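You operate a simulated robot arm through the tools that you are given. There is no shell and no other tool.

You run a simulated two-armed robot. Do the job below in one go: nothing can be reset, and whatever is moved stays where it is left.

TASK
Pick up the grey hand brush with one hand, pass it to the other hand and put it on the draining board of the steel sink.

It is judged by the outcome, as a careful person would: the job done as asked, and still so three seconds after it is handed in. It fails if anything else is knocked over, pushed out of place, dropped, spilled or broken.

THE ROBOT
Two 7-joint arms with two-finger parallel grippers on one trunk, on a base that moves. Base frame: it is fixed to the floor where the robot stands at the start and does not move with it; the origin is under the middle of the robot, x ahead of it, y to its left, z up. Lengths are in cm, angles in rad, forces in N, time in s.
The left shoulder is at the start at [12.4, 17.1, 116.2], the right one opposite. With the tool pointing down near the work surface each hand reaches from about 10 to 84 cm from the robot's upright axis, wherever it stands, measured 20 degrees to its own side. Places, roughly: draining board of the steel sink [-260, 70, 90]; grey hand brush (15x5x12 cm) [50, 20, 70]. Payload 4.4 kg a hand.
The tool frame of a hand sits at the grasp point between the pads (the TCP): z along the fingers, y along the line on which they close. The tips reach 2.3 cm beyond it. The gripper opens to 9.4 cm. The fingers are 3.8 cm wide and 1 cm thick; the gripper's body (5.4 by 9.6 cm) begins 3.9 cm behind the TCP.
Orientation is that of the tool frame in the base frame, as a unit quaternion [w, x, y, z]. With the fingers straight down and closing along the base's y, the tool's x points along the base's -x, its y along +y and its z along -z.

THE INTERFACE
- The arms move only by the tool nudge_tool. It takes "left_motion", "right_motion" or both (then of equal length, played together; a hand with none holds still); each is a list that holds one entry, the list of rows, each a list of 7 numbers: the shift along the tool's x, y, z in mm, then the turn, a rotation vector about the tool's x, y, z in rad, then the finger opening in mm, from 0 to 94. In form: [[[tx, ty, tz, ax, ay, az, fingers], ...]]. A call has 1 to 20 rows; each row is the pose to reach, as a shift and turn from the pose commanded when the call began, along the tool's axes at that moment. Rows are played at 5 a second. More than 5 cm and 0.15 rad between two rows, or a gripper value outside its range, and nothing of the call is played. Where a pose cannot be reached the arm comes as near as it can. A force on the tool above 40 N (or 10 N above the force at the start of the call, whichever is more), or a blocked arm, ends the call early, and 0.2 s more pass. Each finger travels about 7.2 cm/s and halts on what it meets, pressing with about 24 N; the grip force reading is that of the motor and also rises with nothing between the fingers. The clock runs only during rows and for 0.2 s after the last one: add rows that repeat a pose to give the fingers time. It gives the time, the measured TCP pose, the force on the tool (base axes), the opening and the grip force at its end, in the units of the frame above (readings bear some noise), with the torque about the TCP (base axes, N m) and any sound that the robot's microphone picked up.
- Cameras (640 x 400 px; columns grow to the right, rows downward): "scene" is now at [22.3, 2.41, 128.57]; the picture's right is [0.41, -0.91, 0.00], its down [-0.74, -0.33, -0.59] and it looks along [0.54, 0.24, -0.81] (base axes); focal length 268 px, centre (320, 200). "left" rides on the left gripper at [8.6, -1.6, -7.4] in its tool frame; the picture's right is [0.18, 0.98, 0.00], its down [-0.58, 0.11, -0.81] and it looks along [-0.79, 0.15, 0.59] (tool axes); focal length 243 px, centre (320, 200). "right" rides on the right gripper at [8.6, 1.6, -7.5] in its tool frame; the picture's right is [-0.18, 0.98, 0.00], its down [-0.58, -0.11, -0.81] and it looks along [-0.79, -0.15, 0.59] (tool axes); focal length 243 px, centre (320, 200).
- camera(camera): a new picture of that camera. The clock stands still meanwhile.
- lift_body(by): moves the trunk up (or, below 0, down) by that many cm; the arms and the scene camera ride with it, the base frame stays. It gives what a move gives, with no picture.
- roll_base(legs): drives the robot by 1 to 6 legs, each [ahead, left, turn to the left] in cm, cm and rad, along the robot's own axes; the way and the turn of a leg run together, so that a leg with both is an arc; at most 150 cm and 3.142 rad a leg. The arms and the cameras ride along, it lands a little off, and it stops where it bumps. It gives what a move gives.
- aim_head(pan, tilt): turns the head with the scene camera to pan (to the left, within 1.396 rad either way) and tilt (down, from -0.506 to 1.204), counted from straight ahead of the robot (the tilt from the chest, where the trunk bows). It gives what a move gives.
- probe_pixels(camera, pixels): for up to 12 pixels [column, row] of the newest picture of that camera ("zoom" is the newest enlarged one), the place [x, y, z] in the base frame of the surface seen there, good to about 0.2 cm, but the place of the scene camera against the robot may be out by one fixed shift of up to 1.2 cm in any direction. The clock stands still meanwhile.
- zoom(camera, box): a new picture of the part [left, top, right, bottom] of that camera's present view, enlarged. The clock stands still meanwhile.
- hand_in(): hands the job in; it is judged then, once.

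Unless the task says otherwise, let go and move clear before handing in.

The tools are called by a JSON object that holds its "name" and its "arguments". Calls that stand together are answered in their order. nudge_tool: Moves the arms, as the interface text tells. Its arguments: {"type":"object","properties":{"left_motion":{"type":"array","items":{"type":"array","items":{"type":"array","items":{"type":"number"}}}},"right_motion":{"type":"array","items":{"type":"array","items":{"type":"array","items":{"type":"number"}}}}},"required":[]} The other tools are called the same way: lift_body (by) moves the trunk up or down; roll_base (legs) drives the base; aim_head (pan, tilt) turns the head that bears the scene camera; camera (camera) takes a picture; probe_pixels (camera, pixels) gives the place of the surface under pixels of a picture; zoom (camera, box) takes an enlarged picture of a part of a camera's view; hand_in () hands the job in.

At the start:

```text
time: 0.0
left_ee_pos: [47.07, 38.81, 91.46]
left_ee_rot: [0.0, 0.0, 1.0, 0.0]
left_force: [-0.6, -0.1, 0.7]
left_torque: [0.04, 0.0, 0.04]
left_gripper_width: 9.38
left_grip_force: 0.0
right_ee_pos: [45.47, -6.26, 87.21]
right_ee_rot: [0.0, 0.001, 1.0, -0.001]
right_force: [0.1, -0.7, 0.1]
right_torque: [0.02, 0.02, 0.0]
right_gripper_width: 9.4
right_grip_force: 0.2
trunk travel left (down, up): [-17.5, 21.3]
robot x, y, heading: [-0.25, -0.09, -0.003]
head pan, tilt (commanded): [0.422, 0.939]
```

scene: 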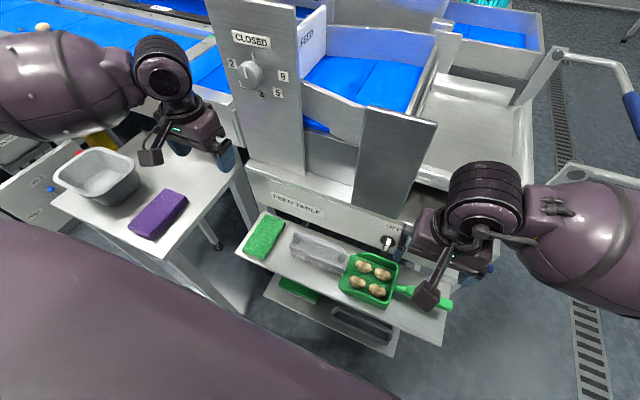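
right: 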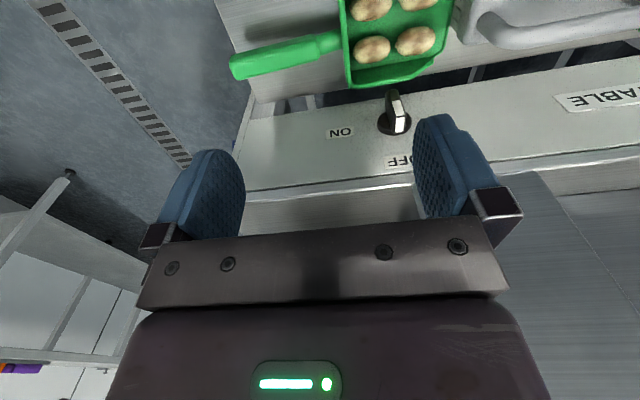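
left: 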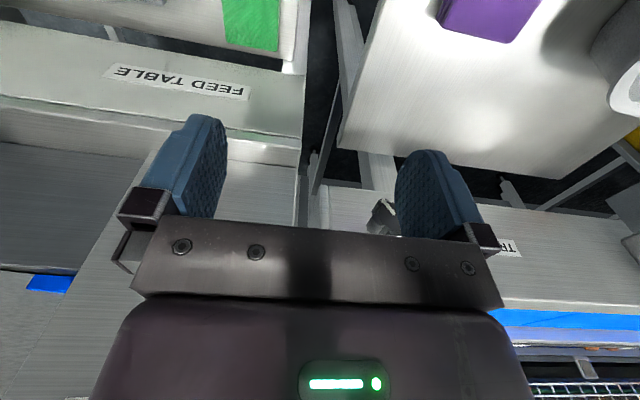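

The scene picture shows the grey brush at about (318, 252) on a shelf between a green sponge (262, 236) and a green scoop with potatoes (370, 278). I'll zoom in and probe it.

{"name": "zoom", "arguments": {"camera": "scene", "box": [220, 190, 460, 340]}}

{"name": "probe_pixels", "arguments": {"camera": "scene", "pixels": [[293, 237], [320, 243], [345, 252], [291, 250], [318, 262], [340, 270], [262, 235], [260, 262], [370, 278], [388, 245], [330, 230], [305, 238]]}}

```text
2.67 times, centred on (340, 265) of scene
```

zoom: 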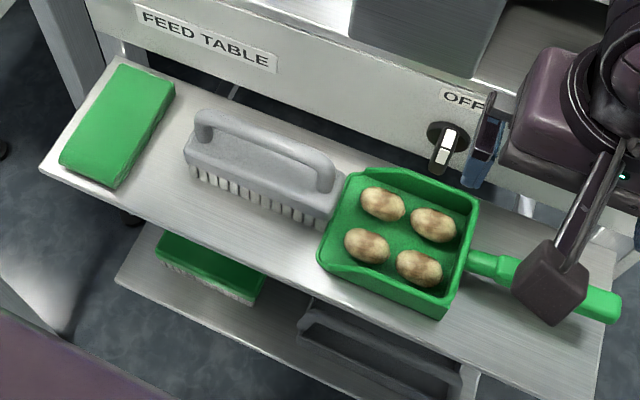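

```text
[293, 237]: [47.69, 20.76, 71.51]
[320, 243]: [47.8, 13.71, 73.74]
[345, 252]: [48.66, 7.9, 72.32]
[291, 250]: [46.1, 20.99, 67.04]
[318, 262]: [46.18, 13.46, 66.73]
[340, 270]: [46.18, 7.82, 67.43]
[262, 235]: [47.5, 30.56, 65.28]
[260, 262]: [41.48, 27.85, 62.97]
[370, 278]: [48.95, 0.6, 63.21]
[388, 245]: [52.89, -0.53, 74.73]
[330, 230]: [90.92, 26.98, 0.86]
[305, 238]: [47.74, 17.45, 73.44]
```

The brush lies along y (about y 6.5–22, x 46–51, shelf near z 62.5), with an arched handle on top at z≈74. I'll probe the handle and the wall behind it for clearances.

{"name": "probe_pixels", "arguments": {"camera": "zoom", "pixels": [[205, 112], [240, 124], [270, 139], [300, 152], [325, 165], [200, 130], [328, 185], [260, 165], [190, 150], [330, 205], [230, 155], [300, 185]]}}

{"name": "probe_pixels", "arguments": {"camera": "scene", "pixels": [[290, 205], [340, 218], [360, 225], [260, 190], [250, 175], [300, 185], [350, 215], [380, 150], [260, 130], [395, 200], [380, 232], [355, 258]]}}

```text
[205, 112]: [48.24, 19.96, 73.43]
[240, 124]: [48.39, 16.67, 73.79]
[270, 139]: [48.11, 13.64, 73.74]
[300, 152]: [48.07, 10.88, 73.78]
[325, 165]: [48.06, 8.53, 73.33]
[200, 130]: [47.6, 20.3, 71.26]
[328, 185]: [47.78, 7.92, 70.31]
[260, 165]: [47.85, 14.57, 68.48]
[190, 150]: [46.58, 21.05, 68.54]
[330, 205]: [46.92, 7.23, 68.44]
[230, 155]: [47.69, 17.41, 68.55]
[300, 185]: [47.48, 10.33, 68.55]
```

```text
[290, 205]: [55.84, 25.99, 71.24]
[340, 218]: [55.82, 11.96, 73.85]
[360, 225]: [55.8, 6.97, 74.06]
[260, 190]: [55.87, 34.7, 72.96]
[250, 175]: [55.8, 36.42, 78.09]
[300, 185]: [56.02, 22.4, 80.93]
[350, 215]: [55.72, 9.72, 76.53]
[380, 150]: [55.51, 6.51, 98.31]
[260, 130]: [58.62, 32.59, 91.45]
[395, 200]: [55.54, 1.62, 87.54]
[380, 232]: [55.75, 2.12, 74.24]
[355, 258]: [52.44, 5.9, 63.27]
```

The handle bar is at z≈72–74, x≈48, y≈8–20.5, the block top is at z 68.5, and the wall is at x≈55.7. Before planning I'll look around with the head, to both sides.

{"name": "aim_head", "arguments": {"pan": 1.39, "tilt": 0.45}}

{"name": "camera", "arguments": {"camera": "scene"}}

{"name": "aim_head", "arguments": {"pan": -1.39, "tilt": 0.45}}

{"name": "camera", "arguments": {"camera": "scene"}}

```text
time: 1.2
left_ee_pos: [47.25, 38.88, 91.57]
left_ee_rot: [-0.001, 0.0, 1.0, 0.0]
left_force: [-0.1, -0.2, -0.1]
left_torque: [-0.05, -0.01, -0.01]
left_gripper_width: 9.38
left_grip_force: 0.1
right_ee_pos: [45.51, -6.41, 87.2]
right_ee_rot: [0.0, 0.0, 1.0, 0.0]
right_force: [-0.2, -0.4, -0.6]
right_torque: [0.0, 0.01, -0.05]
right_gripper_width: 9.4
right_grip_force: 0.1
trunk travel left (down, up): [-17.5, 21.3]
robot x, y, heading: [-0.28, 0.15, -0.001]
head pan, tilt (commanded): [1.389, 0.45]
```

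```text
taken
```

scene: 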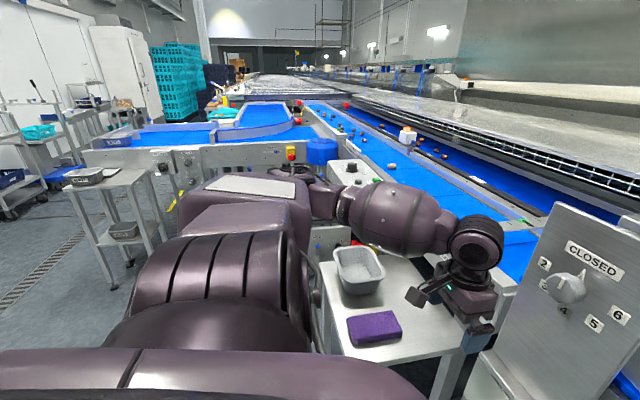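

```text
time: 3.7
left_ee_pos: [47.12, 38.71, 91.58]
left_ee_rot: [0.0, 0.0, 1.0, 0.0]
left_force: [0.0, 0.2, -0.9]
left_torque: [0.0, 0.01, -0.03]
left_gripper_width: 9.39
left_grip_force: 0.0
right_ee_pos: [45.51, -6.35, 87.18]
right_ee_rot: [0.0, 0.0, 1.0, 0.0]
right_force: [-0.9, -0.4, 0.2]
right_torque: [0.01, -0.01, -0.02]
right_gripper_width: 9.41
right_grip_force: 0.1
trunk travel left (down, up): [-17.5, 21.3]
robot x, y, heading: [-0.12, -0.38, -0.002]
head pan, tilt (commanded): [-1.389, 0.45]
```

```text
taken
```

scene: 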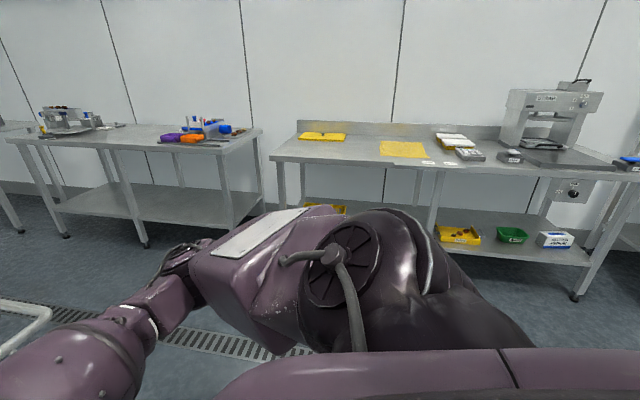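

The right side is open while the left has a trolley with a bucket, so I'll pick with the right hand and pass to the left. First I'll turn the right gripper by -90° so it closes along x, moving it a bit back and up, and see the brush with its wrist camera.

{"name": "nudge_tool", "arguments": {"right_motion": [[[5, 0, -5, 0, 0, -0.131, 94], [10, 0, -10, 0, 0, -0.262, 94], [15, 0, -15, 0, 0, -0.393, 94], [20, 0, -20, 0, 0, -0.524, 94], [25, 0, -25, 0, 0, -0.654, 94], [30, 0, -30, 0, 0, -0.785, 94], [30, 0, -30, 0, 0, -0.916, 94], [30, 0, -30, 0, 0, -1.047, 94], [30, 0, -30, 0, 0, -1.178, 94], [30, 0, -30, 0, 0, -1.309, 94], [30, 0, -30, 0, 0, -1.44, 94], [30, 0, -30, 0, 0, -1.571, 94], [30, 0, -30, 0, 0, -1.571, 94]]]}}

{"name": "aim_head", "arguments": {"pan": 0.3, "tilt": 0.94}}

{"name": "camera", "arguments": {"camera": "scene"}}

{"name": "camera", "arguments": {"camera": "right"}}

```text
time: 6.5
left_ee_pos: [47.15, 38.76, 91.53]
left_ee_rot: [0.0, -0.001, 1.0, 0.0]
left_force: [0.7, 0.4, -0.2]
left_torque: [-0.01, -0.01, 0.02]
left_gripper_width: 9.41
left_grip_force: 0.1
right_ee_pos: [42.3, -6.38, 90.16]
right_ee_rot: [-0.001, 0.708, -0.706, 0.0]
right_force: [-0.2, -1.1, 0.1]
right_torque: [-0.01, 0.04, 0.02]
right_gripper_width: 9.4
right_grip_force: 0.0
trunk travel left (down, up): [-17.5, 21.3]
robot x, y, heading: [-0.37, 0.15, 0.001]
head pan, tilt (commanded): [-1.389, 0.45]
```

```text
time: 8.2
left_ee_pos: [47.12, 38.75, 91.51]
left_ee_rot: [0.0, 0.0, 1.0, 0.0]
left_force: [-0.1, -0.6, -0.7]
left_torque: [0.0, 0.04, 0.02]
left_gripper_width: 9.4
left_grip_force: 0.1
right_ee_pos: [42.46, -6.26, 90.23]
right_ee_rot: [-0.001, -0.707, 0.707, 0.0]
right_force: [0.7, 0.1, -0.7]
right_torque: [0.01, 0.02, 0.03]
right_gripper_width: 9.42
right_grip_force: 0.1
trunk travel left (down, up): [-17.5, 21.3]
robot x, y, heading: [0.14, 0.18, -0.002]
head pan, tilt (commanded): [0.3, 0.941]
```

```text
taken
```

scene: 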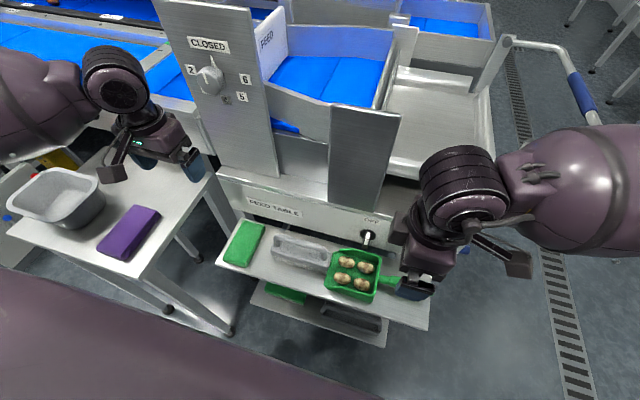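

```text
taken
```

right: 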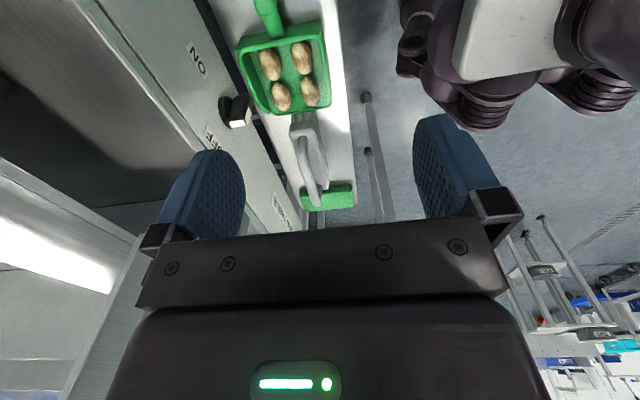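

The right gripper now closes along x (rotation matches) and its camera sees the brush handle at about (305–320, 140–200). I'll zoom and probe from this camera, which is more accurate than the head camera.

{"name": "zoom", "arguments": {"camera": "right", "box": [230, 90, 390, 220]}}

```text
3.08 times, centred on (310, 155) of right
```

zoom: 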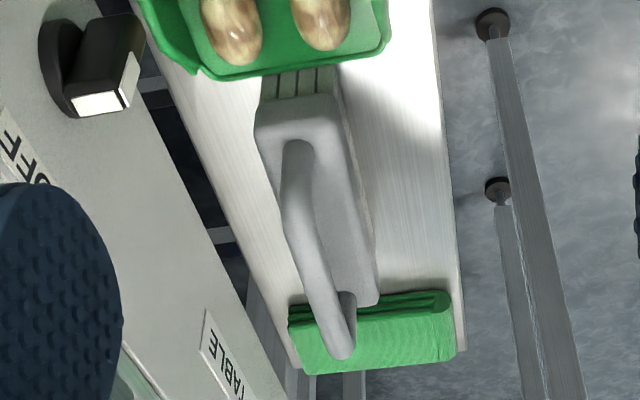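

{"name": "probe_pixels", "arguments": {"camera": "zoom", "pixels": [[298, 150], [298, 190], [290, 220], [305, 230], [318, 280], [330, 330], [343, 350], [275, 120], [330, 115], [350, 230], [330, 200], [200, 250]]}}

{"name": "probe_pixels", "arguments": {"camera": "right", "pixels": [[225, 105], [236, 122], [240, 90], [260, 35], [320, 40], [280, 130], [330, 195], [210, 120]]}}

```text
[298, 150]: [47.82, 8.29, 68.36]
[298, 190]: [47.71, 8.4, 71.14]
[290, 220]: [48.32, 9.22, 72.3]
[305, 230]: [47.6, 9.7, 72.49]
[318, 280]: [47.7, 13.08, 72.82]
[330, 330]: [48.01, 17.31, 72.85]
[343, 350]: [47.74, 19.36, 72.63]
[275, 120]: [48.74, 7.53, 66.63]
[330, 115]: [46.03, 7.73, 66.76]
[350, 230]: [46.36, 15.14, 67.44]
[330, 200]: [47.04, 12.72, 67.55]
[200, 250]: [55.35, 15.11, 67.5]
```

```text
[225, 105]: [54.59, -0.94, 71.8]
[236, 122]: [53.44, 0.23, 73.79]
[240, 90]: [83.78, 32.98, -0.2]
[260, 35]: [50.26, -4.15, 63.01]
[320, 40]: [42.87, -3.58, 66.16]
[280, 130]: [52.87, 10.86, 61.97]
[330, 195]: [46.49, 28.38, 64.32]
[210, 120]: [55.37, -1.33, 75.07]
```

The wrist camera puts the handle bar at x≈47.9, top z≈72.85, y 8.3–20.5, with the block top at 67.5 and the wall at x≈55.35. I'll probe the wrist's own size in the scene picture to judge clearance from the wall.

{"name": "probe_pixels", "arguments": {"camera": "scene", "pixels": [[425, 185], [440, 160], [465, 150], [490, 165], [505, 185], [460, 180], [480, 210], [440, 215], [410, 225], [395, 235], [520, 265], [505, 220]]}}

{"name": "zoom", "arguments": {"camera": "scene", "box": [360, 120, 600, 320]}}

```text
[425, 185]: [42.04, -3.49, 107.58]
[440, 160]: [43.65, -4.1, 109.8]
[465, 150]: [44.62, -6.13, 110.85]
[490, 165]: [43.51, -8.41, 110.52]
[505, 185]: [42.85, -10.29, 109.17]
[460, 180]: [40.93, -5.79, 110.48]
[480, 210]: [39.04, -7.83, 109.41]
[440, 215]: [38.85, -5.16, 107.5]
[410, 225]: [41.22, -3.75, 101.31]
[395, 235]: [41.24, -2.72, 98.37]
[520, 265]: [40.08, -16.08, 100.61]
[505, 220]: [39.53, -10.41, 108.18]
```

```text
2.00 times, centred on (480, 220) of scene
```

zoom: 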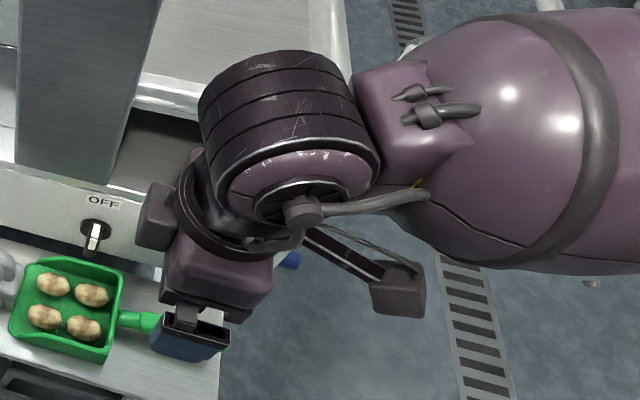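

The wrist extends only ±3.3 cm in x about 17–20 cm above the TCP, so vertical-in-x approach clears the wall. I'll go to a pre-grasp 10 cm back along a tool axis tilted 27° to the right, then look again.

{"name": "nudge_tool", "arguments": {"right_motion": [[[-22.1, -9.2, 15, 0, -0.0785, 0, 60], [-44.2, -18.3, 30, 0, -0.157, 0, 60], [-66.3, -27.5, 45, 0, -0.2355, 0, 60], [-88.4, -36.7, 60, 0, -0.314, 0, 60], [-110.5, -45.8, 75, 0, -0.3925, 0, 60], [-132.6, -55, 90, 0, -0.471, 0, 60], [-132.6, -55, 90, 0, -0.471, 0, 60]]]}}

{"name": "camera", "arguments": {"camera": "scene"}}

{"name": "camera", "arguments": {"camera": "right"}}

```text
time: 9.8
left_ee_pos: [47.28, 38.71, 91.57]
left_ee_rot: [0.0, 0.0, 1.0, 0.0]
left_force: [0.0, 0.1, -0.3]
left_torque: [-0.02, -0.02, 0.03]
left_gripper_width: 9.39
left_grip_force: 0.1
right_ee_pos: [48.03, 6.86, 81.18]
right_ee_rot: [0.165, -0.687, 0.688, 0.165]
right_force: [0.8, -0.5, 0.8]
right_torque: [0.02, 0.01, 0.05]
right_gripper_width: 6.03
right_grip_force: 0.1
trunk travel left (down, up): [-17.5, 21.3]
robot x, y, heading: [-0.03, -0.17, 0.002]
head pan, tilt (commanded): [0.3, 0.941]
```

```text
taken
```

scene: 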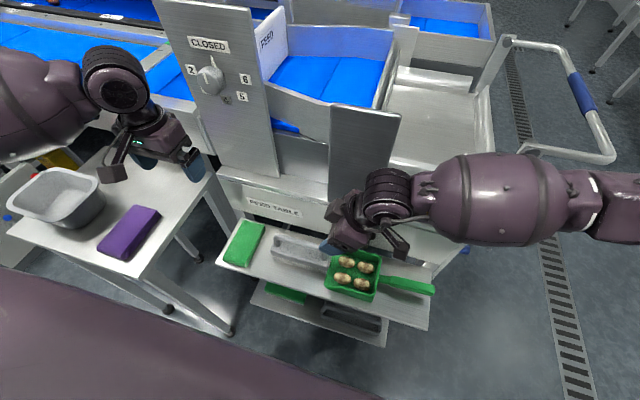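

```text
taken
```

right: 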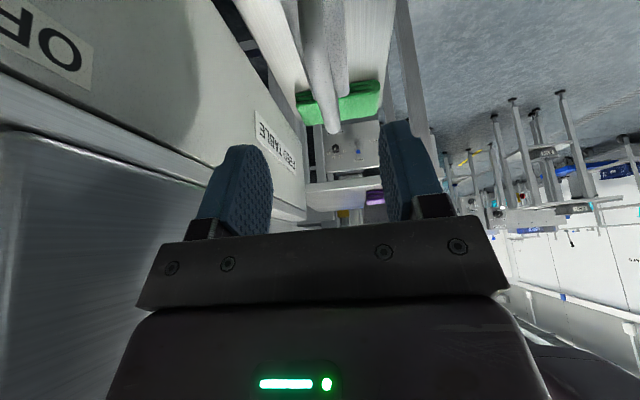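

The bar is visible in the right camera from (315, 10) to (330, 130), roughly centred between the fingers. I'll probe it for an accurate x and z.

{"name": "probe_pixels", "arguments": {"camera": "right", "pixels": [[308, 20], [315, 20], [324, 20], [313, 60], [322, 60], [331, 60], [322, 100], [330, 125], [340, 40], [318, 5]]}}

{"name": "zoom", "arguments": {"camera": "right", "box": [240, 0, 400, 160]}}

```text
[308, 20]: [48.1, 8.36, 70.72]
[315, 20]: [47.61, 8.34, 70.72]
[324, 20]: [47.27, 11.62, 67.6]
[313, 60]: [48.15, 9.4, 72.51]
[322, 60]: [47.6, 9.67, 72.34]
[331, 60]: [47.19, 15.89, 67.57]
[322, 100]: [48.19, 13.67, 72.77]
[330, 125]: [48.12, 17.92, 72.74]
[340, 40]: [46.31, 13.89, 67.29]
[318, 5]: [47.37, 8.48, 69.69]
```

```text
2.50 times, centred on (320, 80) of right
```

zoom: 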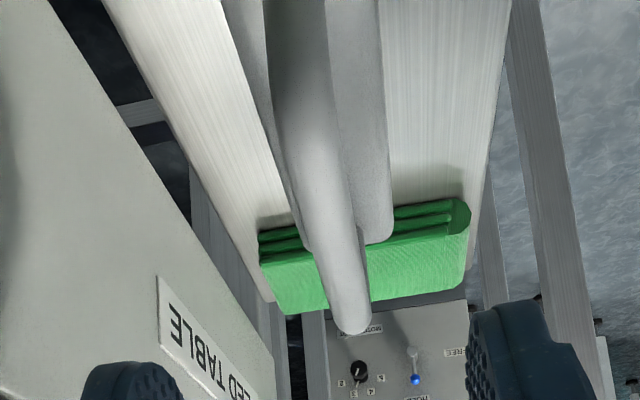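

The bar is about 2 cm thick, centred at x≈48.0 and z≈71.75; the TCP is lined up at x≈48.0. I'll advance 100 mm along the tool axis with fingers at 60 mm.

{"name": "nudge_tool", "arguments": {"right_motion": [[[0, 0, 20, 0, 0, 0, 60], [0, 0, 40, 0, 0, 0, 60], [0, 0, 60, 0, 0, 0, 60], [0, 0, 75, 0, 0, 0, 60], [0, 0, 88, 0, 0, 0, 60], [0, 0, 100, 0, 0, 0, 60], [0, 0, 100, 0, 0, 0, 60]]]}}

{"name": "camera", "arguments": {"camera": "right"}}

{"name": "zoom", "arguments": {"camera": "scene", "box": [220, 160, 460, 310]}}

```text
time: 11.4
left_ee_pos: [47.31, 38.84, 91.48]
left_ee_rot: [0.001, 0.0, 1.0, 0.0]
left_force: [0.0, -0.2, -0.4]
left_torque: [-0.02, 0.0, 0.02]
left_gripper_width: 9.41
left_grip_force: 0.1
right_ee_pos: [48.01, 11.46, 72.18]
right_ee_rot: [0.164, -0.687, 0.688, 0.165]
right_force: [-0.4, -0.2, 0.2]
right_torque: [0.02, 0.01, 0.0]
right_gripper_width: 6.0
right_grip_force: 0.1
trunk travel left (down, up): [-17.5, 21.3]
robot x, y, heading: [0.15, 0.56, -0.001]
head pan, tilt (commanded): [0.3, 0.941]
```

```text
taken
```

right: 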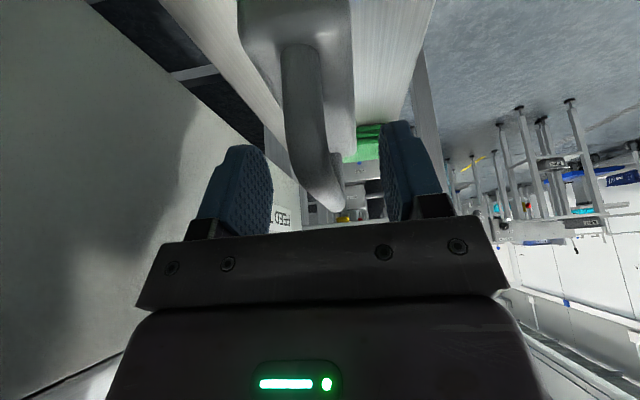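

```text
2.67 times, centred on (340, 235) of scene
```

zoom: 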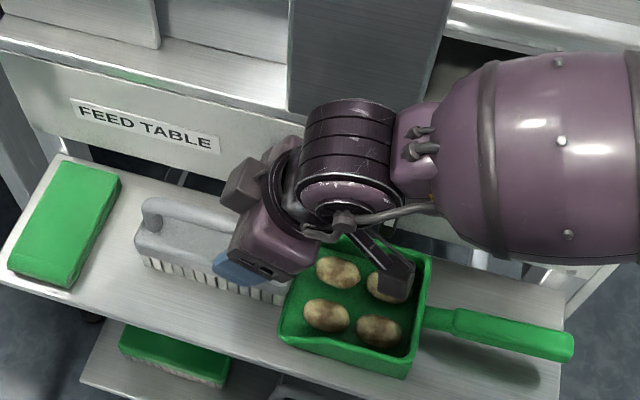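

The bar sits between the pads in the right camera, and no contact forces show. I'll close the right gripper.

{"name": "nudge_tool", "arguments": {"right_motion": [[[0, 0, 0, 0, 0, 0, 40], [0, 0, 0, 0, 0, 0, 20], [0, 0, 0, 0, 0, 0, 5], [0, 0, 0, 0, 0, 0, 5], [0, 0, 0, 0, 0, 0, 5]]]}}

```text
time: 12.6
left_ee_pos: [47.14, 38.85, 91.54]
left_ee_rot: [-0.001, 0.0, 1.0, 0.001]
left_force: [-0.5, 0.5, 0.0]
left_torque: [0.01, -0.02, -0.01]
left_gripper_width: 9.4
left_grip_force: 0.1
right_ee_pos: [48.06, 11.56, 72.21]
right_ee_rot: [-0.165, 0.688, -0.687, -0.165]
right_force: [-0.5, 0.5, -0.1]
right_torque: [0.01, 0.01, 0.01]
right_gripper_width: 1.56
right_grip_force: 23.9
trunk travel left (down, up): [-17.5, 21.3]
robot x, y, heading: [0.37, -0.21, -0.001]
head pan, tilt (commanded): [0.3, 0.941]
```

The grip closed on 1.56 cm with 23.9 N, so the bar is held. I'll lift straight up 6 cm and look.

{"name": "nudge_tool", "arguments": {"right_motion": [[[-4.5, 0, -8.9, 0, 0, 0, 5], [-9.1, 0, -17.8, 0, 0, 0, 5], [-18.2, 0, -35.6, 0, 0, 0, 5], [-27.2, 0, -53.5, 0, 0, 0, 5], [-27.2, 0, -53.5, 0, 0, 0, 5]]]}}

{"name": "camera", "arguments": {"camera": "scene"}}

{"name": "camera", "arguments": {"camera": "right"}}

```text
time: 13.8
left_ee_pos: [47.14, 38.83, 91.64]
left_ee_rot: [0.001, 0.0, 1.0, 0.0]
left_force: [0.2, 0.0, -0.5]
left_torque: [0.04, 0.01, 0.04]
left_gripper_width: 9.41
left_grip_force: 0.0
right_ee_pos: [48.02, 11.42, 78.2]
right_ee_rot: [-0.165, 0.688, -0.687, -0.167]
right_force: [-0.1, -0.7, -2.4]
right_torque: [-0.08, 0.02, 0.03]
right_gripper_width: 1.58
right_grip_force: 24.2
trunk travel left (down, up): [-17.5, 21.3]
robot x, y, heading: [-0.13, 0.01, 0.005]
head pan, tilt (commanded): [0.3, 0.941]
```

```text
taken
```

scene: 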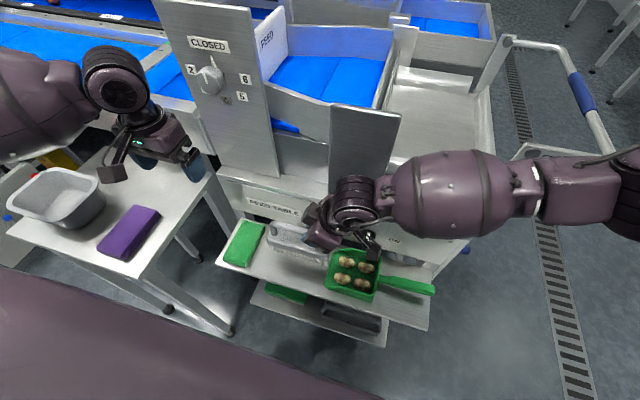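

```text
taken
```

right: 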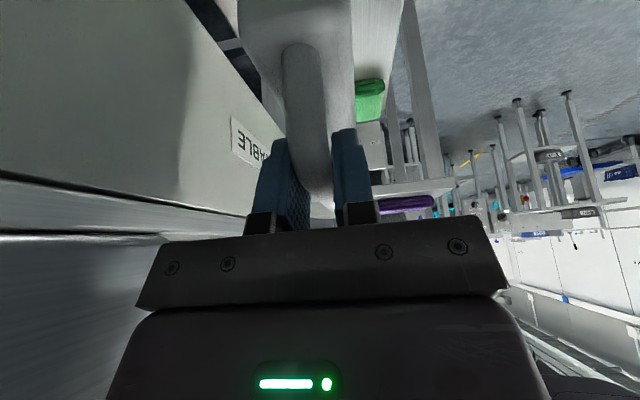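

The brush is lifted clear (about 0.24 kg, grip steady at 24 N). Next I'll bring the right hand back and up to about [40, 1, 97], and at the same time turn the left gripper +90° so that it too closes along x.

{"name": "nudge_tool", "arguments": {"right_motion": [[[-9, 0, -18, 0, 0, 0, 5], [-18, 0, -36, 0, 0, 0, 5], [-16, 8, -54, 0, 0, 0, 5], [-13, 16, -72, 0, 0, 0, 5], [-10, 24, -90, 0, 0, 0, 5], [-8, 32, -108, 0, 0, 0, 5], [-5, 40, -126, 0, 0, 0, 5], [-3, 48, -144, 0, 0, 0, 5], [0, 56, -162, 0, 0, 0, 5], [2, 64, -180, 0, 0, 0, 5], [5, 72, -198, 0, 0, 0, 5], [7, 80, -215, 0, 0, 0, 5], [7, 80, -215, 0, 0, 0, 5]]], "left_motion": [[[6, 0, -5, 0, 0, 0.131, 94], [12, 0, -10, 0, 0, 0.262, 94], [18, 0, -15, 0, 0, 0.393, 94], [24, 0, -20, 0, 0, 0.524, 94], [30, 0, -25, 0, 0, 0.654, 94], [36, 0, -30, 0, 0, 0.785, 94], [42, 0, -35, 0, 0, 0.916, 94], [48, 0, -40, 0, 0, 1.047, 94], [54, 0, -45, 0, 0, 1.178, 94], [60, 0, -50, 0, 0, 1.309, 94], [66, 0, -55, 0, 0, 1.44, 94], [70, 0, -60, 0, 0, 1.571, 94], [70, 0, -60, 0, 0, 1.571, 94]]]}}

{"name": "camera", "arguments": {"camera": "scene"}}

{"name": "camera", "arguments": {"camera": "left"}}

```text
time: 16.6
left_ee_pos: [40.15, 38.69, 97.6]
left_ee_rot: [0.0, 0.707, 0.707, 0.0]
left_force: [0.3, -0.2, 0.9]
left_torque: [-0.02, 0.01, 0.02]
left_gripper_width: 9.4
left_grip_force: 0.1
right_ee_pos: [39.97, 1.18, 97.06]
right_ee_rot: [0.165, -0.688, 0.688, 0.164]
right_force: [0.1, -0.6, -2.1]
right_torque: [-0.03, 0.02, -0.01]
right_gripper_width: 1.55
right_grip_force: 23.7
trunk travel left (down, up): [-17.5, 21.3]
robot x, y, heading: [-0.02, -0.08, 0.003]
head pan, tilt (commanded): [0.3, 0.941]
```

```text
taken
```

scene: 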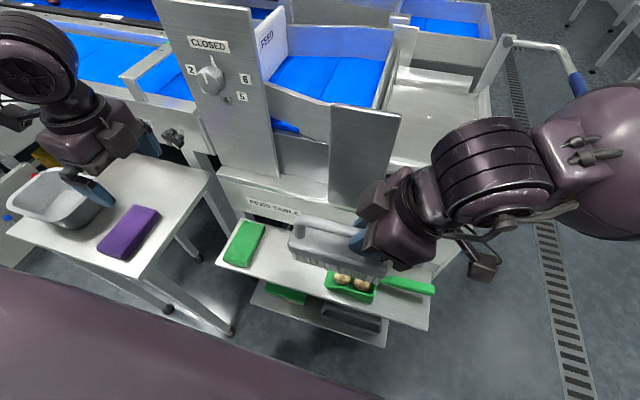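

```text
taken
```

left: 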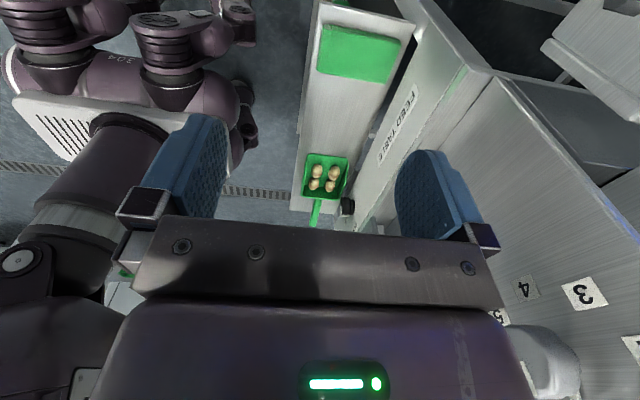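

Both hands are at z≈97 with grippers closing along x, and the brush is level in the right hand. I'll bring the left hand, tilted 27° from its own side, to a pre-grasp 12 cm back along its axis above the left end of the handle.

{"name": "nudge_tool", "arguments": {"left_motion": [[[-26, 0, -20, 0, -0.05, 0, 70], [-52, 0, -40, 0, -0.1, 0, 60], [-78, 0, -55, 0, -0.15, 0, 60], [-104, 0, -70, 0, -0.2, 0, 60], [-130, 0, -80, 0, -0.25, 0, 60], [-156, 0, -90, 0, -0.3, 0, 60], [-182, 0, -98, 0, -0.35, 0, 60], [-208, 0, -101, 0, -0.4, 0, 60], [-234, 0, -101, 0, -0.44, 0, 60], [-259.5, 0, -101, 0, -0.471, 0, 60], [-259.5, 0, -101, 0, -0.471, 0, 60]]]}}

{"name": "camera", "arguments": {"camera": "scene"}}

{"name": "camera", "arguments": {"camera": "left"}}

```text
time: 19.0
left_ee_pos: [40.09, 12.88, 107.67]
left_ee_rot: [0.166, 0.688, 0.687, -0.166]
left_force: [-0.1, 0.7, 0.5]
left_torque: [0.0, -0.04, 0.04]
left_gripper_width: 5.98
left_grip_force: 0.0
right_ee_pos: [40.0, 1.31, 97.09]
right_ee_rot: [0.165, -0.687, 0.688, 0.165]
right_force: [-0.3, -0.7, -1.5]
right_torque: [-0.09, 0.0, -0.03]
right_gripper_width: 1.57
right_grip_force: 23.8
trunk travel left (down, up): [-17.5, 21.3]
robot x, y, heading: [0.0, -0.25, 0.004]
head pan, tilt (commanded): [0.3, 0.941]
```

```text
taken
```

scene: 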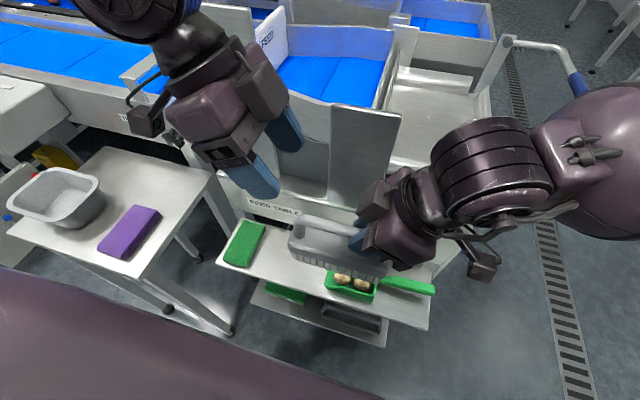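

```text
taken
```

left: 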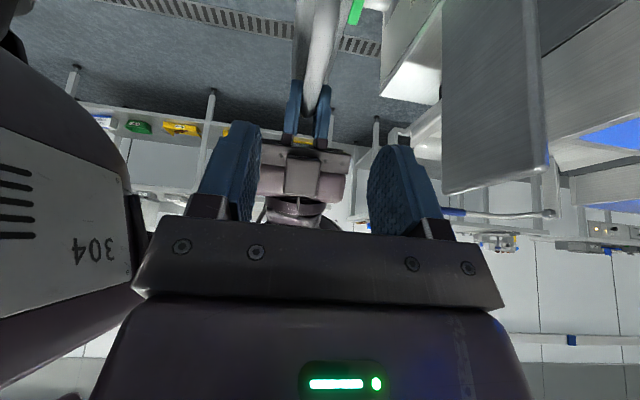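

The left camera shows the bar running (325, 0)–(310, 110) into the right gripper. I'll probe the bar to line up exactly.

{"name": "zoom", "arguments": {"camera": "left", "box": [240, 0, 400, 160]}}

{"name": "probe_pixels", "arguments": {"camera": "left", "pixels": [[327, 8], [322, 30], [319, 50], [316, 70], [313, 90], [310, 105], [310, 40], [300, 30], [296, 95], [325, 95]]}}

```text
2.50 times, centred on (320, 80) of left
```

zoom: 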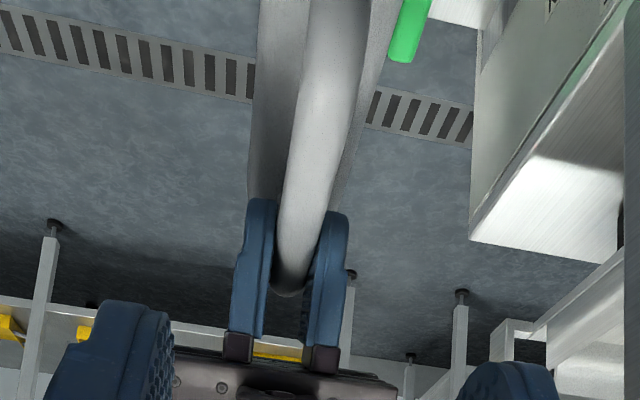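

```text
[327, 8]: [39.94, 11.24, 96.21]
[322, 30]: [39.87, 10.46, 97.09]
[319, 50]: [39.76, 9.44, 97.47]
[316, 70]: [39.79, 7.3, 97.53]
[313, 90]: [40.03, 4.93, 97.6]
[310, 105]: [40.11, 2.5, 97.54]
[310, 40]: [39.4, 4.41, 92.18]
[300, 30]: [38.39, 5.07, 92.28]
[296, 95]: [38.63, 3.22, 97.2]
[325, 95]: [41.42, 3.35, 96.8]
```

The bar top is level at z≈97.5 from y 2.5 to 9.4, x≈39.9, right where expected. I'll advance the left hand 100 mm along its axis and check for clearance between the two hands.

{"name": "nudge_tool", "arguments": {"left_motion": [[[0, -1, 20, 0, 0, 0, 60], [0, -1, 40, 0, 0, 0, 60], [0, -1, 60, 0, 0, 0, 60], [0, -1, 80, 0, 0, 0, 60], [0, -1, 95, 0, 0, 0, 60], [0, -1, 95, 0, 0, 0, 60]]]}}

{"name": "zoom", "arguments": {"camera": "scene", "box": [200, 100, 520, 300]}}

{"name": "camera", "arguments": {"camera": "left"}}

{"name": "camera", "arguments": {"camera": "right"}}

```text
time: 20.4
left_ee_pos: [39.95, 8.45, 99.12]
left_ee_rot: [0.166, 0.688, 0.687, -0.165]
left_force: [0.4, -0.1, -0.3]
left_torque: [0.03, -0.01, 0.0]
left_gripper_width: 5.99
left_grip_force: 0.1
right_ee_pos: [39.93, 1.11, 97.11]
right_ee_rot: [-0.166, 0.688, -0.687, -0.166]
right_force: [0.1, -0.3, -0.4]
right_torque: [-0.09, 0.0, 0.0]
right_gripper_width: 1.6
right_grip_force: 23.6
trunk travel left (down, up): [-17.5, 21.3]
robot x, y, heading: [0.04, 0.32, -0.004]
head pan, tilt (commanded): [0.3, 0.941]
```

```text
2.00 times, centred on (360, 200) of scene
```

zoom: 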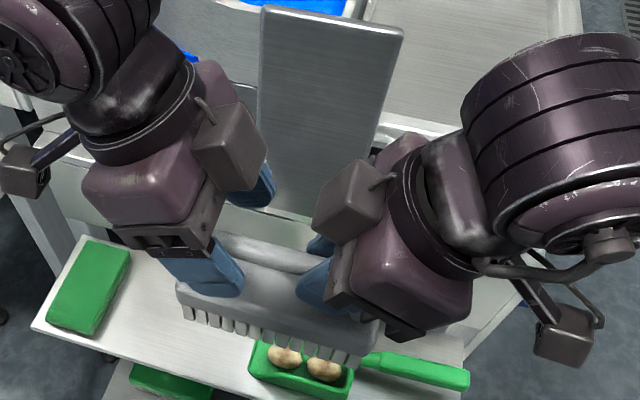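

```text
taken
```

left: 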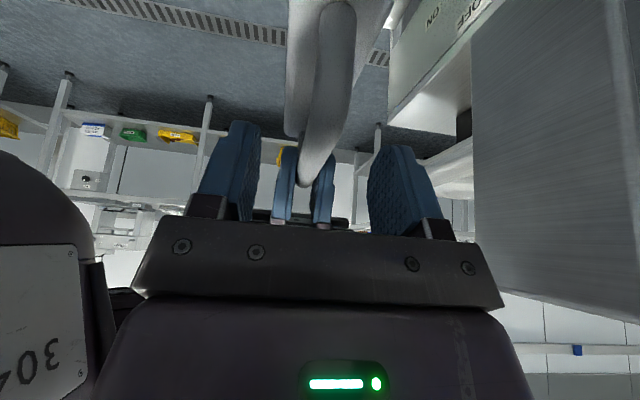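

```text
taken
```

right: 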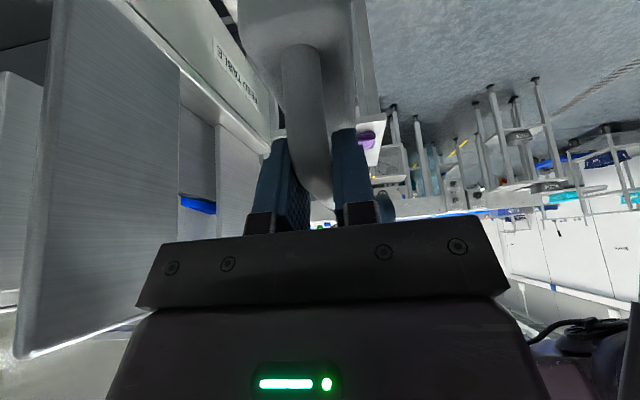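

The two housings facing each other at zoom (235, 150) and (345, 200) are the closest parts. I'll probe their near edges before the last 2.4 cm.

{"name": "zoom", "arguments": {"camera": "scene", "box": [200, 100, 520, 300]}}

{"name": "probe_pixels", "arguments": {"camera": "zoom", "pixels": [[258, 150], [250, 185], [225, 180], [205, 185], [322, 180], [320, 205], [345, 195], [350, 230], [240, 120], [235, 285], [300, 290], [262, 185]]}}

```text
2.00 times, centred on (360, 200) of scene
```

zoom: 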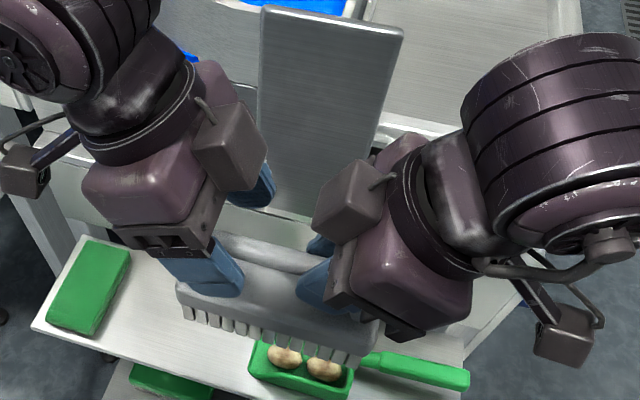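

```text
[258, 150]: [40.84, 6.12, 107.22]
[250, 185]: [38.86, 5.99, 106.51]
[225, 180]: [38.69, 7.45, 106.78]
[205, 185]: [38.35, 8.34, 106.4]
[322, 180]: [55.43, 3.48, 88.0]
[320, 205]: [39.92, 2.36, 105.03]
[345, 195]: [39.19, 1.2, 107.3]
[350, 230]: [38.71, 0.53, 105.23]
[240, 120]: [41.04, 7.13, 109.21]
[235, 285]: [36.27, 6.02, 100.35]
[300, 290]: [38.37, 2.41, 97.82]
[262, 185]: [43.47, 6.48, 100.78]
```

The housings will still be about 2.4 cm apart and the finger tips about 0.7 cm apart after the final advance. I'll move the left hand in 24 mm more.

{"name": "nudge_tool", "arguments": {"left_motion": [[[0, 0, 8, 0, 0, 0, 60], [0, 0, 16, 0, 0, 0, 60], [0, 0, 24, 0, 0, 0, 60], [0, 0, 24, 0, 0, 0, 60]]]}}

{"name": "camera", "arguments": {"camera": "left"}}

{"name": "zoom", "arguments": {"camera": "scene", "box": [240, 140, 440, 300]}}

```text
time: 21.4
left_ee_pos: [40.13, 8.43, 97.8]
left_ee_rot: [0.165, 0.688, 0.687, -0.166]
left_force: [-0.1, 0.1, 0.4]
left_torque: [0.05, -0.01, 0.03]
left_gripper_width: 5.99
left_grip_force: 0.1
left hand out of reach, approached as far as the arm can: row 2, 3, 4
right_ee_pos: [39.94, 1.19, 97.05]
right_ee_rot: [0.165, -0.687, 0.688, 0.165]
right_force: [0.2, -0.2, -2.7]
right_torque: [-0.08, -0.01, -0.04]
right_gripper_width: 1.55
right_grip_force: 24.0
trunk travel left (down, up): [-17.5, 21.3]
robot x, y, heading: [0.42, -0.34, -0.003]
head pan, tilt (commanded): [0.3, 0.941]
```

```text
taken
```

left: 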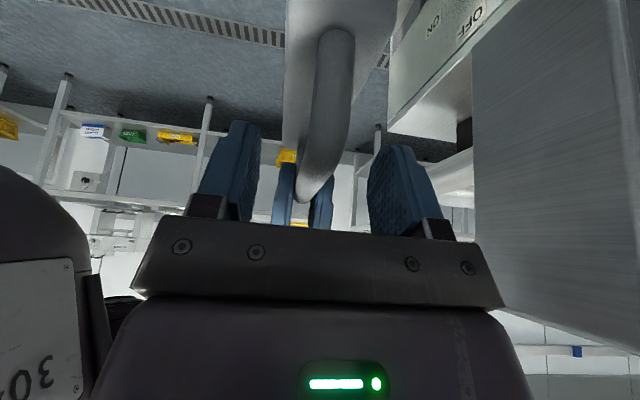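

```text
2.50 times, centred on (340, 220) of scene
```

zoom: 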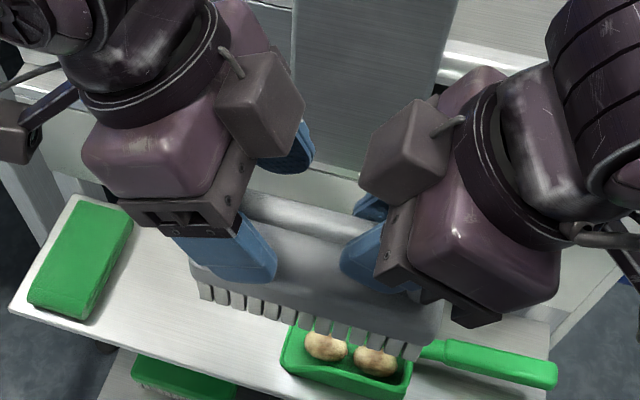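

The left arm hit its reach limit at [40.1, 8.4, 97.8], about 1.3 cm short. I'll back the left hand off along its axis by 3 cm, then shift both hands 6 cm to the left, where the left arm has more room.

{"name": "nudge_tool", "arguments": {"left_motion": [[[0, 0, -10, 0, 0, 0, 60], [0, 0, -20, 0, 0, 0, 60], [0, 0, -30, 0, 0, 0, 60], [0, 0, -40, 0, 0, 0, 60], [13, 0, -47, 0, 0, 0, 60], [27, 0, -54, 0, 0, 0, 60], [40, 0, -60, 0, 0, 0, 60], [53.5, 0, -67, 0, 0, 0, 60], [53.5, 0, -67, 0, 0, 0, 60]]], "right_motion": [[[0, 0, 0, 0, 0, 0, 5], [0, 0, 0, 0, 0, 0, 5], [0, 0, 0, 0, 0, 0, 5], [0, 0, 0, 0, 0, 0, 5], [-13, 0, 7, 0, 0, 0, 5], [-27, 0, 14, 0, 0, 0, 5], [-40, 0, 20, 0, 0, 0, 5], [-53.5, 0, 27, 0, 0, 0, 5], [-53.5, 0, 27, 0, 0, 0, 5]]]}}

{"name": "camera", "arguments": {"camera": "left"}}

```text
time: 23.4
left_ee_pos: [39.95, 16.16, 101.27]
left_ee_rot: [0.165, 0.688, 0.687, -0.165]
left_force: [-0.3, 0.5, -0.6]
left_torque: [0.01, 0.0, 0.0]
left_gripper_width: 6.03
left_grip_force: 0.1
right_ee_pos: [40.01, 7.15, 97.02]
right_ee_rot: [0.166, -0.687, 0.688, 0.165]
right_force: [-0.4, 0.1, -2.4]
right_torque: [-0.09, 0.02, -0.03]
right_gripper_width: 1.57
right_grip_force: 24.0
trunk travel left (down, up): [-17.5, 21.3]
robot x, y, heading: [0.07, 0.05, -0.002]
head pan, tilt (commanded): [0.3, 0.941]
```

```text
taken
```

left: 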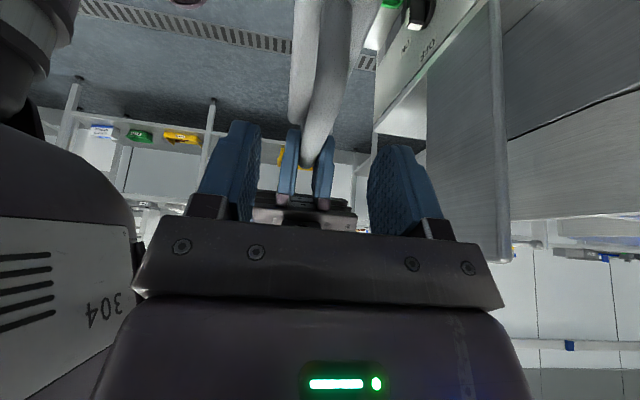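

Both hands shifted left and the left hand now is at [39.95, 16.16, 101.27], the right at [40.01, 7.15, 97.02]. I'll advance the left hand to [40, 13.35, 97.0] on the bar.

{"name": "nudge_tool", "arguments": {"left_motion": [[[-5.6, 0, 10, 0, 0, 0, 60], [-5.6, 0, 20, 0, 0, 0, 60], [-5.6, 0, 30, 0, 0, 0, 60], [-5.6, 0, 40, 0, 0, 0, 60], [-5.6, 0, 50.8, 0, 0, 0, 60], [-5.6, 0, 50.8, 0, 0, 0, 60]]]}}

{"name": "camera", "arguments": {"camera": "left"}}

{"name": "zoom", "arguments": {"camera": "scene", "box": [200, 120, 440, 280]}}

```text
time: 24.8
left_ee_pos: [39.91, 13.54, 97.12]
left_ee_rot: [0.164, 0.688, 0.687, -0.165]
left_force: [0.6, -0.4, 0.1]
left_torque: [0.0, -0.02, 0.01]
left_gripper_width: 5.98
left_grip_force: 0.1
right_ee_pos: [40.07, 7.13, 97.03]
right_ee_rot: [0.165, -0.687, 0.688, 0.164]
right_force: [-0.2, -0.2, -0.1]
right_torque: [-0.08, 0.02, 0.03]
right_gripper_width: 1.56
right_grip_force: 24.3
trunk travel left (down, up): [-17.5, 21.3]
robot x, y, heading: [-0.25, -0.4, -0.005]
head pan, tilt (commanded): [0.3, 0.941]
```

```text
taken
```

left: 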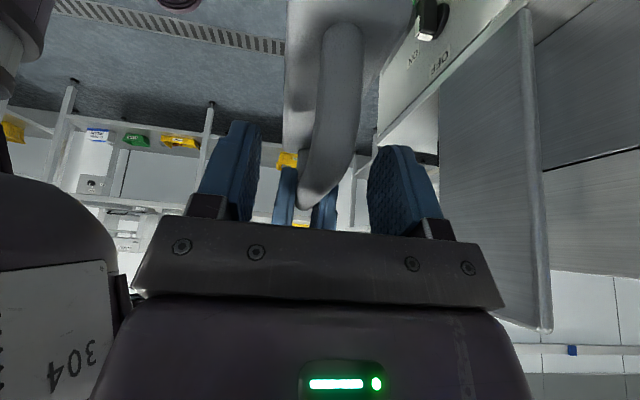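

```text
2.50 times, centred on (320, 200) of scene
```

zoom: 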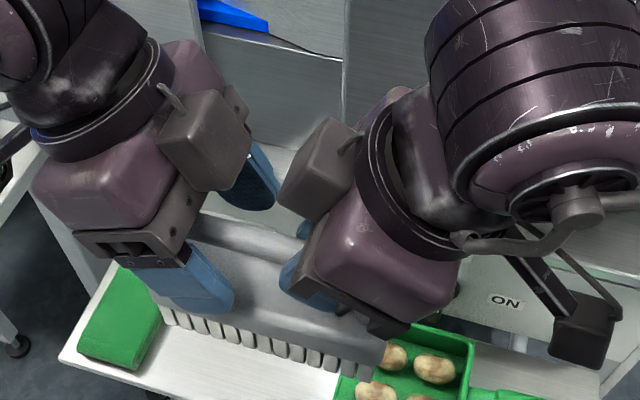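

The left fingers straddle the bar at [39.9, 13.5, 97.1] with no contact. I'll close the left gripper.

{"name": "nudge_tool", "arguments": {"left_motion": [[[0, 0, 0, 0, 0, 0, 40], [0, 0, 0, 0, 0, 0, 20], [0, 0, 0, 0, 0, 0, 5], [0, 0, 0, 0, 0, 0, 5], [0, 0, 0, 0, 0, 0, 5], [0, 0, 0, 0, 0, 0, 5]]]}}

{"name": "camera", "arguments": {"camera": "left"}}

```text
time: 26.2
left_ee_pos: [40.05, 13.46, 97.02]
left_ee_rot: [0.165, 0.688, 0.688, -0.165]
left_force: [-4.2, 0.0, 0.8]
left_torque: [-0.03, 0.05, -0.2]
left_gripper_width: 1.56
left_grip_force: 23.7
right_ee_pos: [39.95, 7.19, 97.01]
right_ee_rot: [0.165, -0.687, 0.688, 0.165]
right_force: [4.6, -0.5, -1.4]
right_torque: [-0.04, 0.01, -0.11]
right_gripper_width: 1.57
right_grip_force: 24.2
trunk travel left (down, up): [-17.5, 21.3]
robot x, y, heading: [0.11, 0.09, 0.001]
head pan, tilt (commanded): [0.3, 0.941]
```

```text
taken
```

left: 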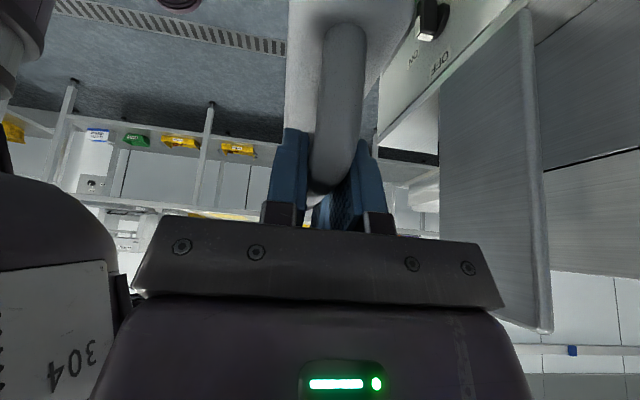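

The left hand holds the bar at 1.56 cm with 23.7 N. Now I'll open the right gripper and withdraw it along its own axis.

{"name": "nudge_tool", "arguments": {"right_motion": [[[0, 0, 0, 0, 0, 0, 25], [0, 0, 0, 0, 0, 0, 45], [0, 0, 0, 0, 0, 0, 60], [0, 0, -10, 0, 0, 0, 60], [0, 0, -25, 0, 0, 0, 60], [0, 0, -45, 0, 0, 0, 60], [0, 0, -70, 0, 0, 0, 60], [0, 0, -100, 0, 0, 0, 60], [0, 0, -100, 0, 0, 0, 60]]]}}

{"name": "camera", "arguments": {"camera": "scene"}}

{"name": "camera", "arguments": {"camera": "right"}}

```text
time: 28.2
left_ee_pos: [40.05, 13.5, 96.97]
left_ee_rot: [0.165, 0.688, 0.687, -0.165]
left_force: [0.5, 0.1, 0.0]
left_torque: [0.09, 0.0, 0.01]
left_gripper_width: 1.57
left_grip_force: 24.3
right_ee_pos: [39.9, 2.75, 106.08]
right_ee_rot: [0.165, -0.688, 0.688, 0.164]
right_force: [1.4, -0.3, -0.7]
right_torque: [0.02, 0.02, 0.03]
right_gripper_width: 6.02
right_grip_force: 0.1
trunk travel left (down, up): [-17.5, 21.3]
robot x, y, heading: [0.0, -0.11, 0.003]
head pan, tilt (commanded): [0.3, 0.941]
```

```text
taken
```

scene: 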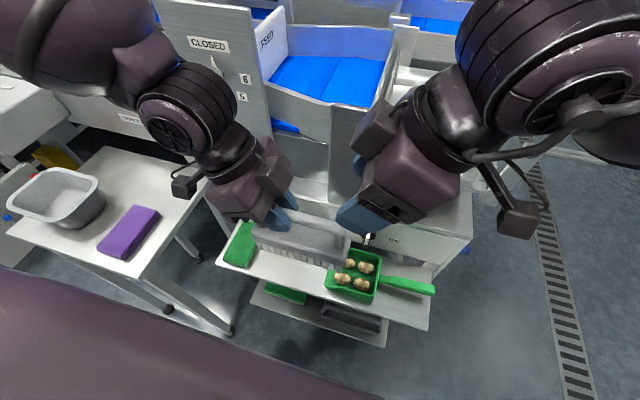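

```text
taken
```

right: 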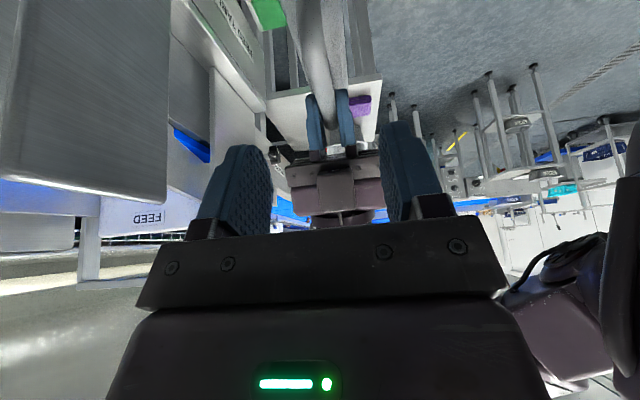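

The handover worked: the left hand alone holds the brush (24.3 N, width 1.57) and the right is clear. Now I'll look to both sides and probe the floor and obstacles before driving.

{"name": "aim_head", "arguments": {"pan": 1.39, "tilt": 0.5}}

{"name": "camera", "arguments": {"camera": "scene"}}

{"name": "probe_pixels", "arguments": {"camera": "scene", "pixels": [[130, 250], [100, 180], [120, 225], [40, 300], [20, 200], [90, 140], [55, 165], [170, 130], [230, 140], [300, 250], [350, 270], [460, 380]]}}

```text
time: 29.6
left_ee_pos: [40.09, 13.52, 96.99]
left_ee_rot: [0.165, 0.688, 0.688, -0.165]
left_force: [0.1, -0.8, 0.1]
left_torque: [0.06, -0.02, 0.0]
left_gripper_width: 1.58
left_grip_force: 24.0
right_ee_pos: [39.96, 2.69, 105.99]
right_ee_rot: [0.165, -0.687, 0.688, 0.165]
right_force: [0.4, 0.3, 0.7]
right_torque: [0.0, 0.0, 0.0]
right_gripper_width: 6.0
right_grip_force: 0.1
trunk travel left (down, up): [-17.5, 21.3]
robot x, y, heading: [-0.15, -0.25, -0.004]
head pan, tilt (commanded): [1.389, 0.499]
```

```text
taken
```

scene: 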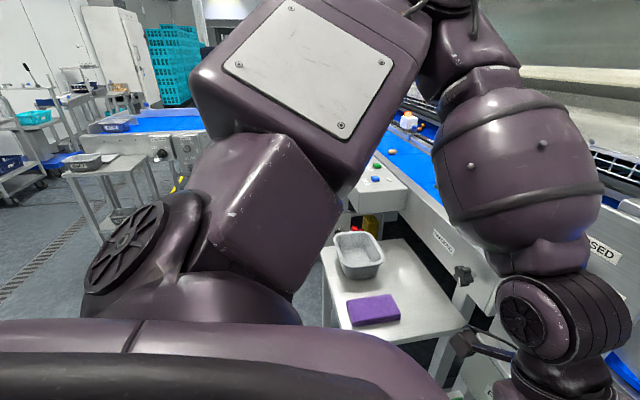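

```text
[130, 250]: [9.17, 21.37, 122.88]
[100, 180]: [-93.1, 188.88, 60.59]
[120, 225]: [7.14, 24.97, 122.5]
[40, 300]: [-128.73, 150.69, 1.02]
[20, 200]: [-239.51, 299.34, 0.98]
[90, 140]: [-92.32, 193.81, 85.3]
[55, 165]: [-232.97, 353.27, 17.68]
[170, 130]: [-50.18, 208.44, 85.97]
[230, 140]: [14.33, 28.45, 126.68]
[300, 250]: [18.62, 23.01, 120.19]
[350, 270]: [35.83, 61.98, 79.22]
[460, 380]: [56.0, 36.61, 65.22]
```

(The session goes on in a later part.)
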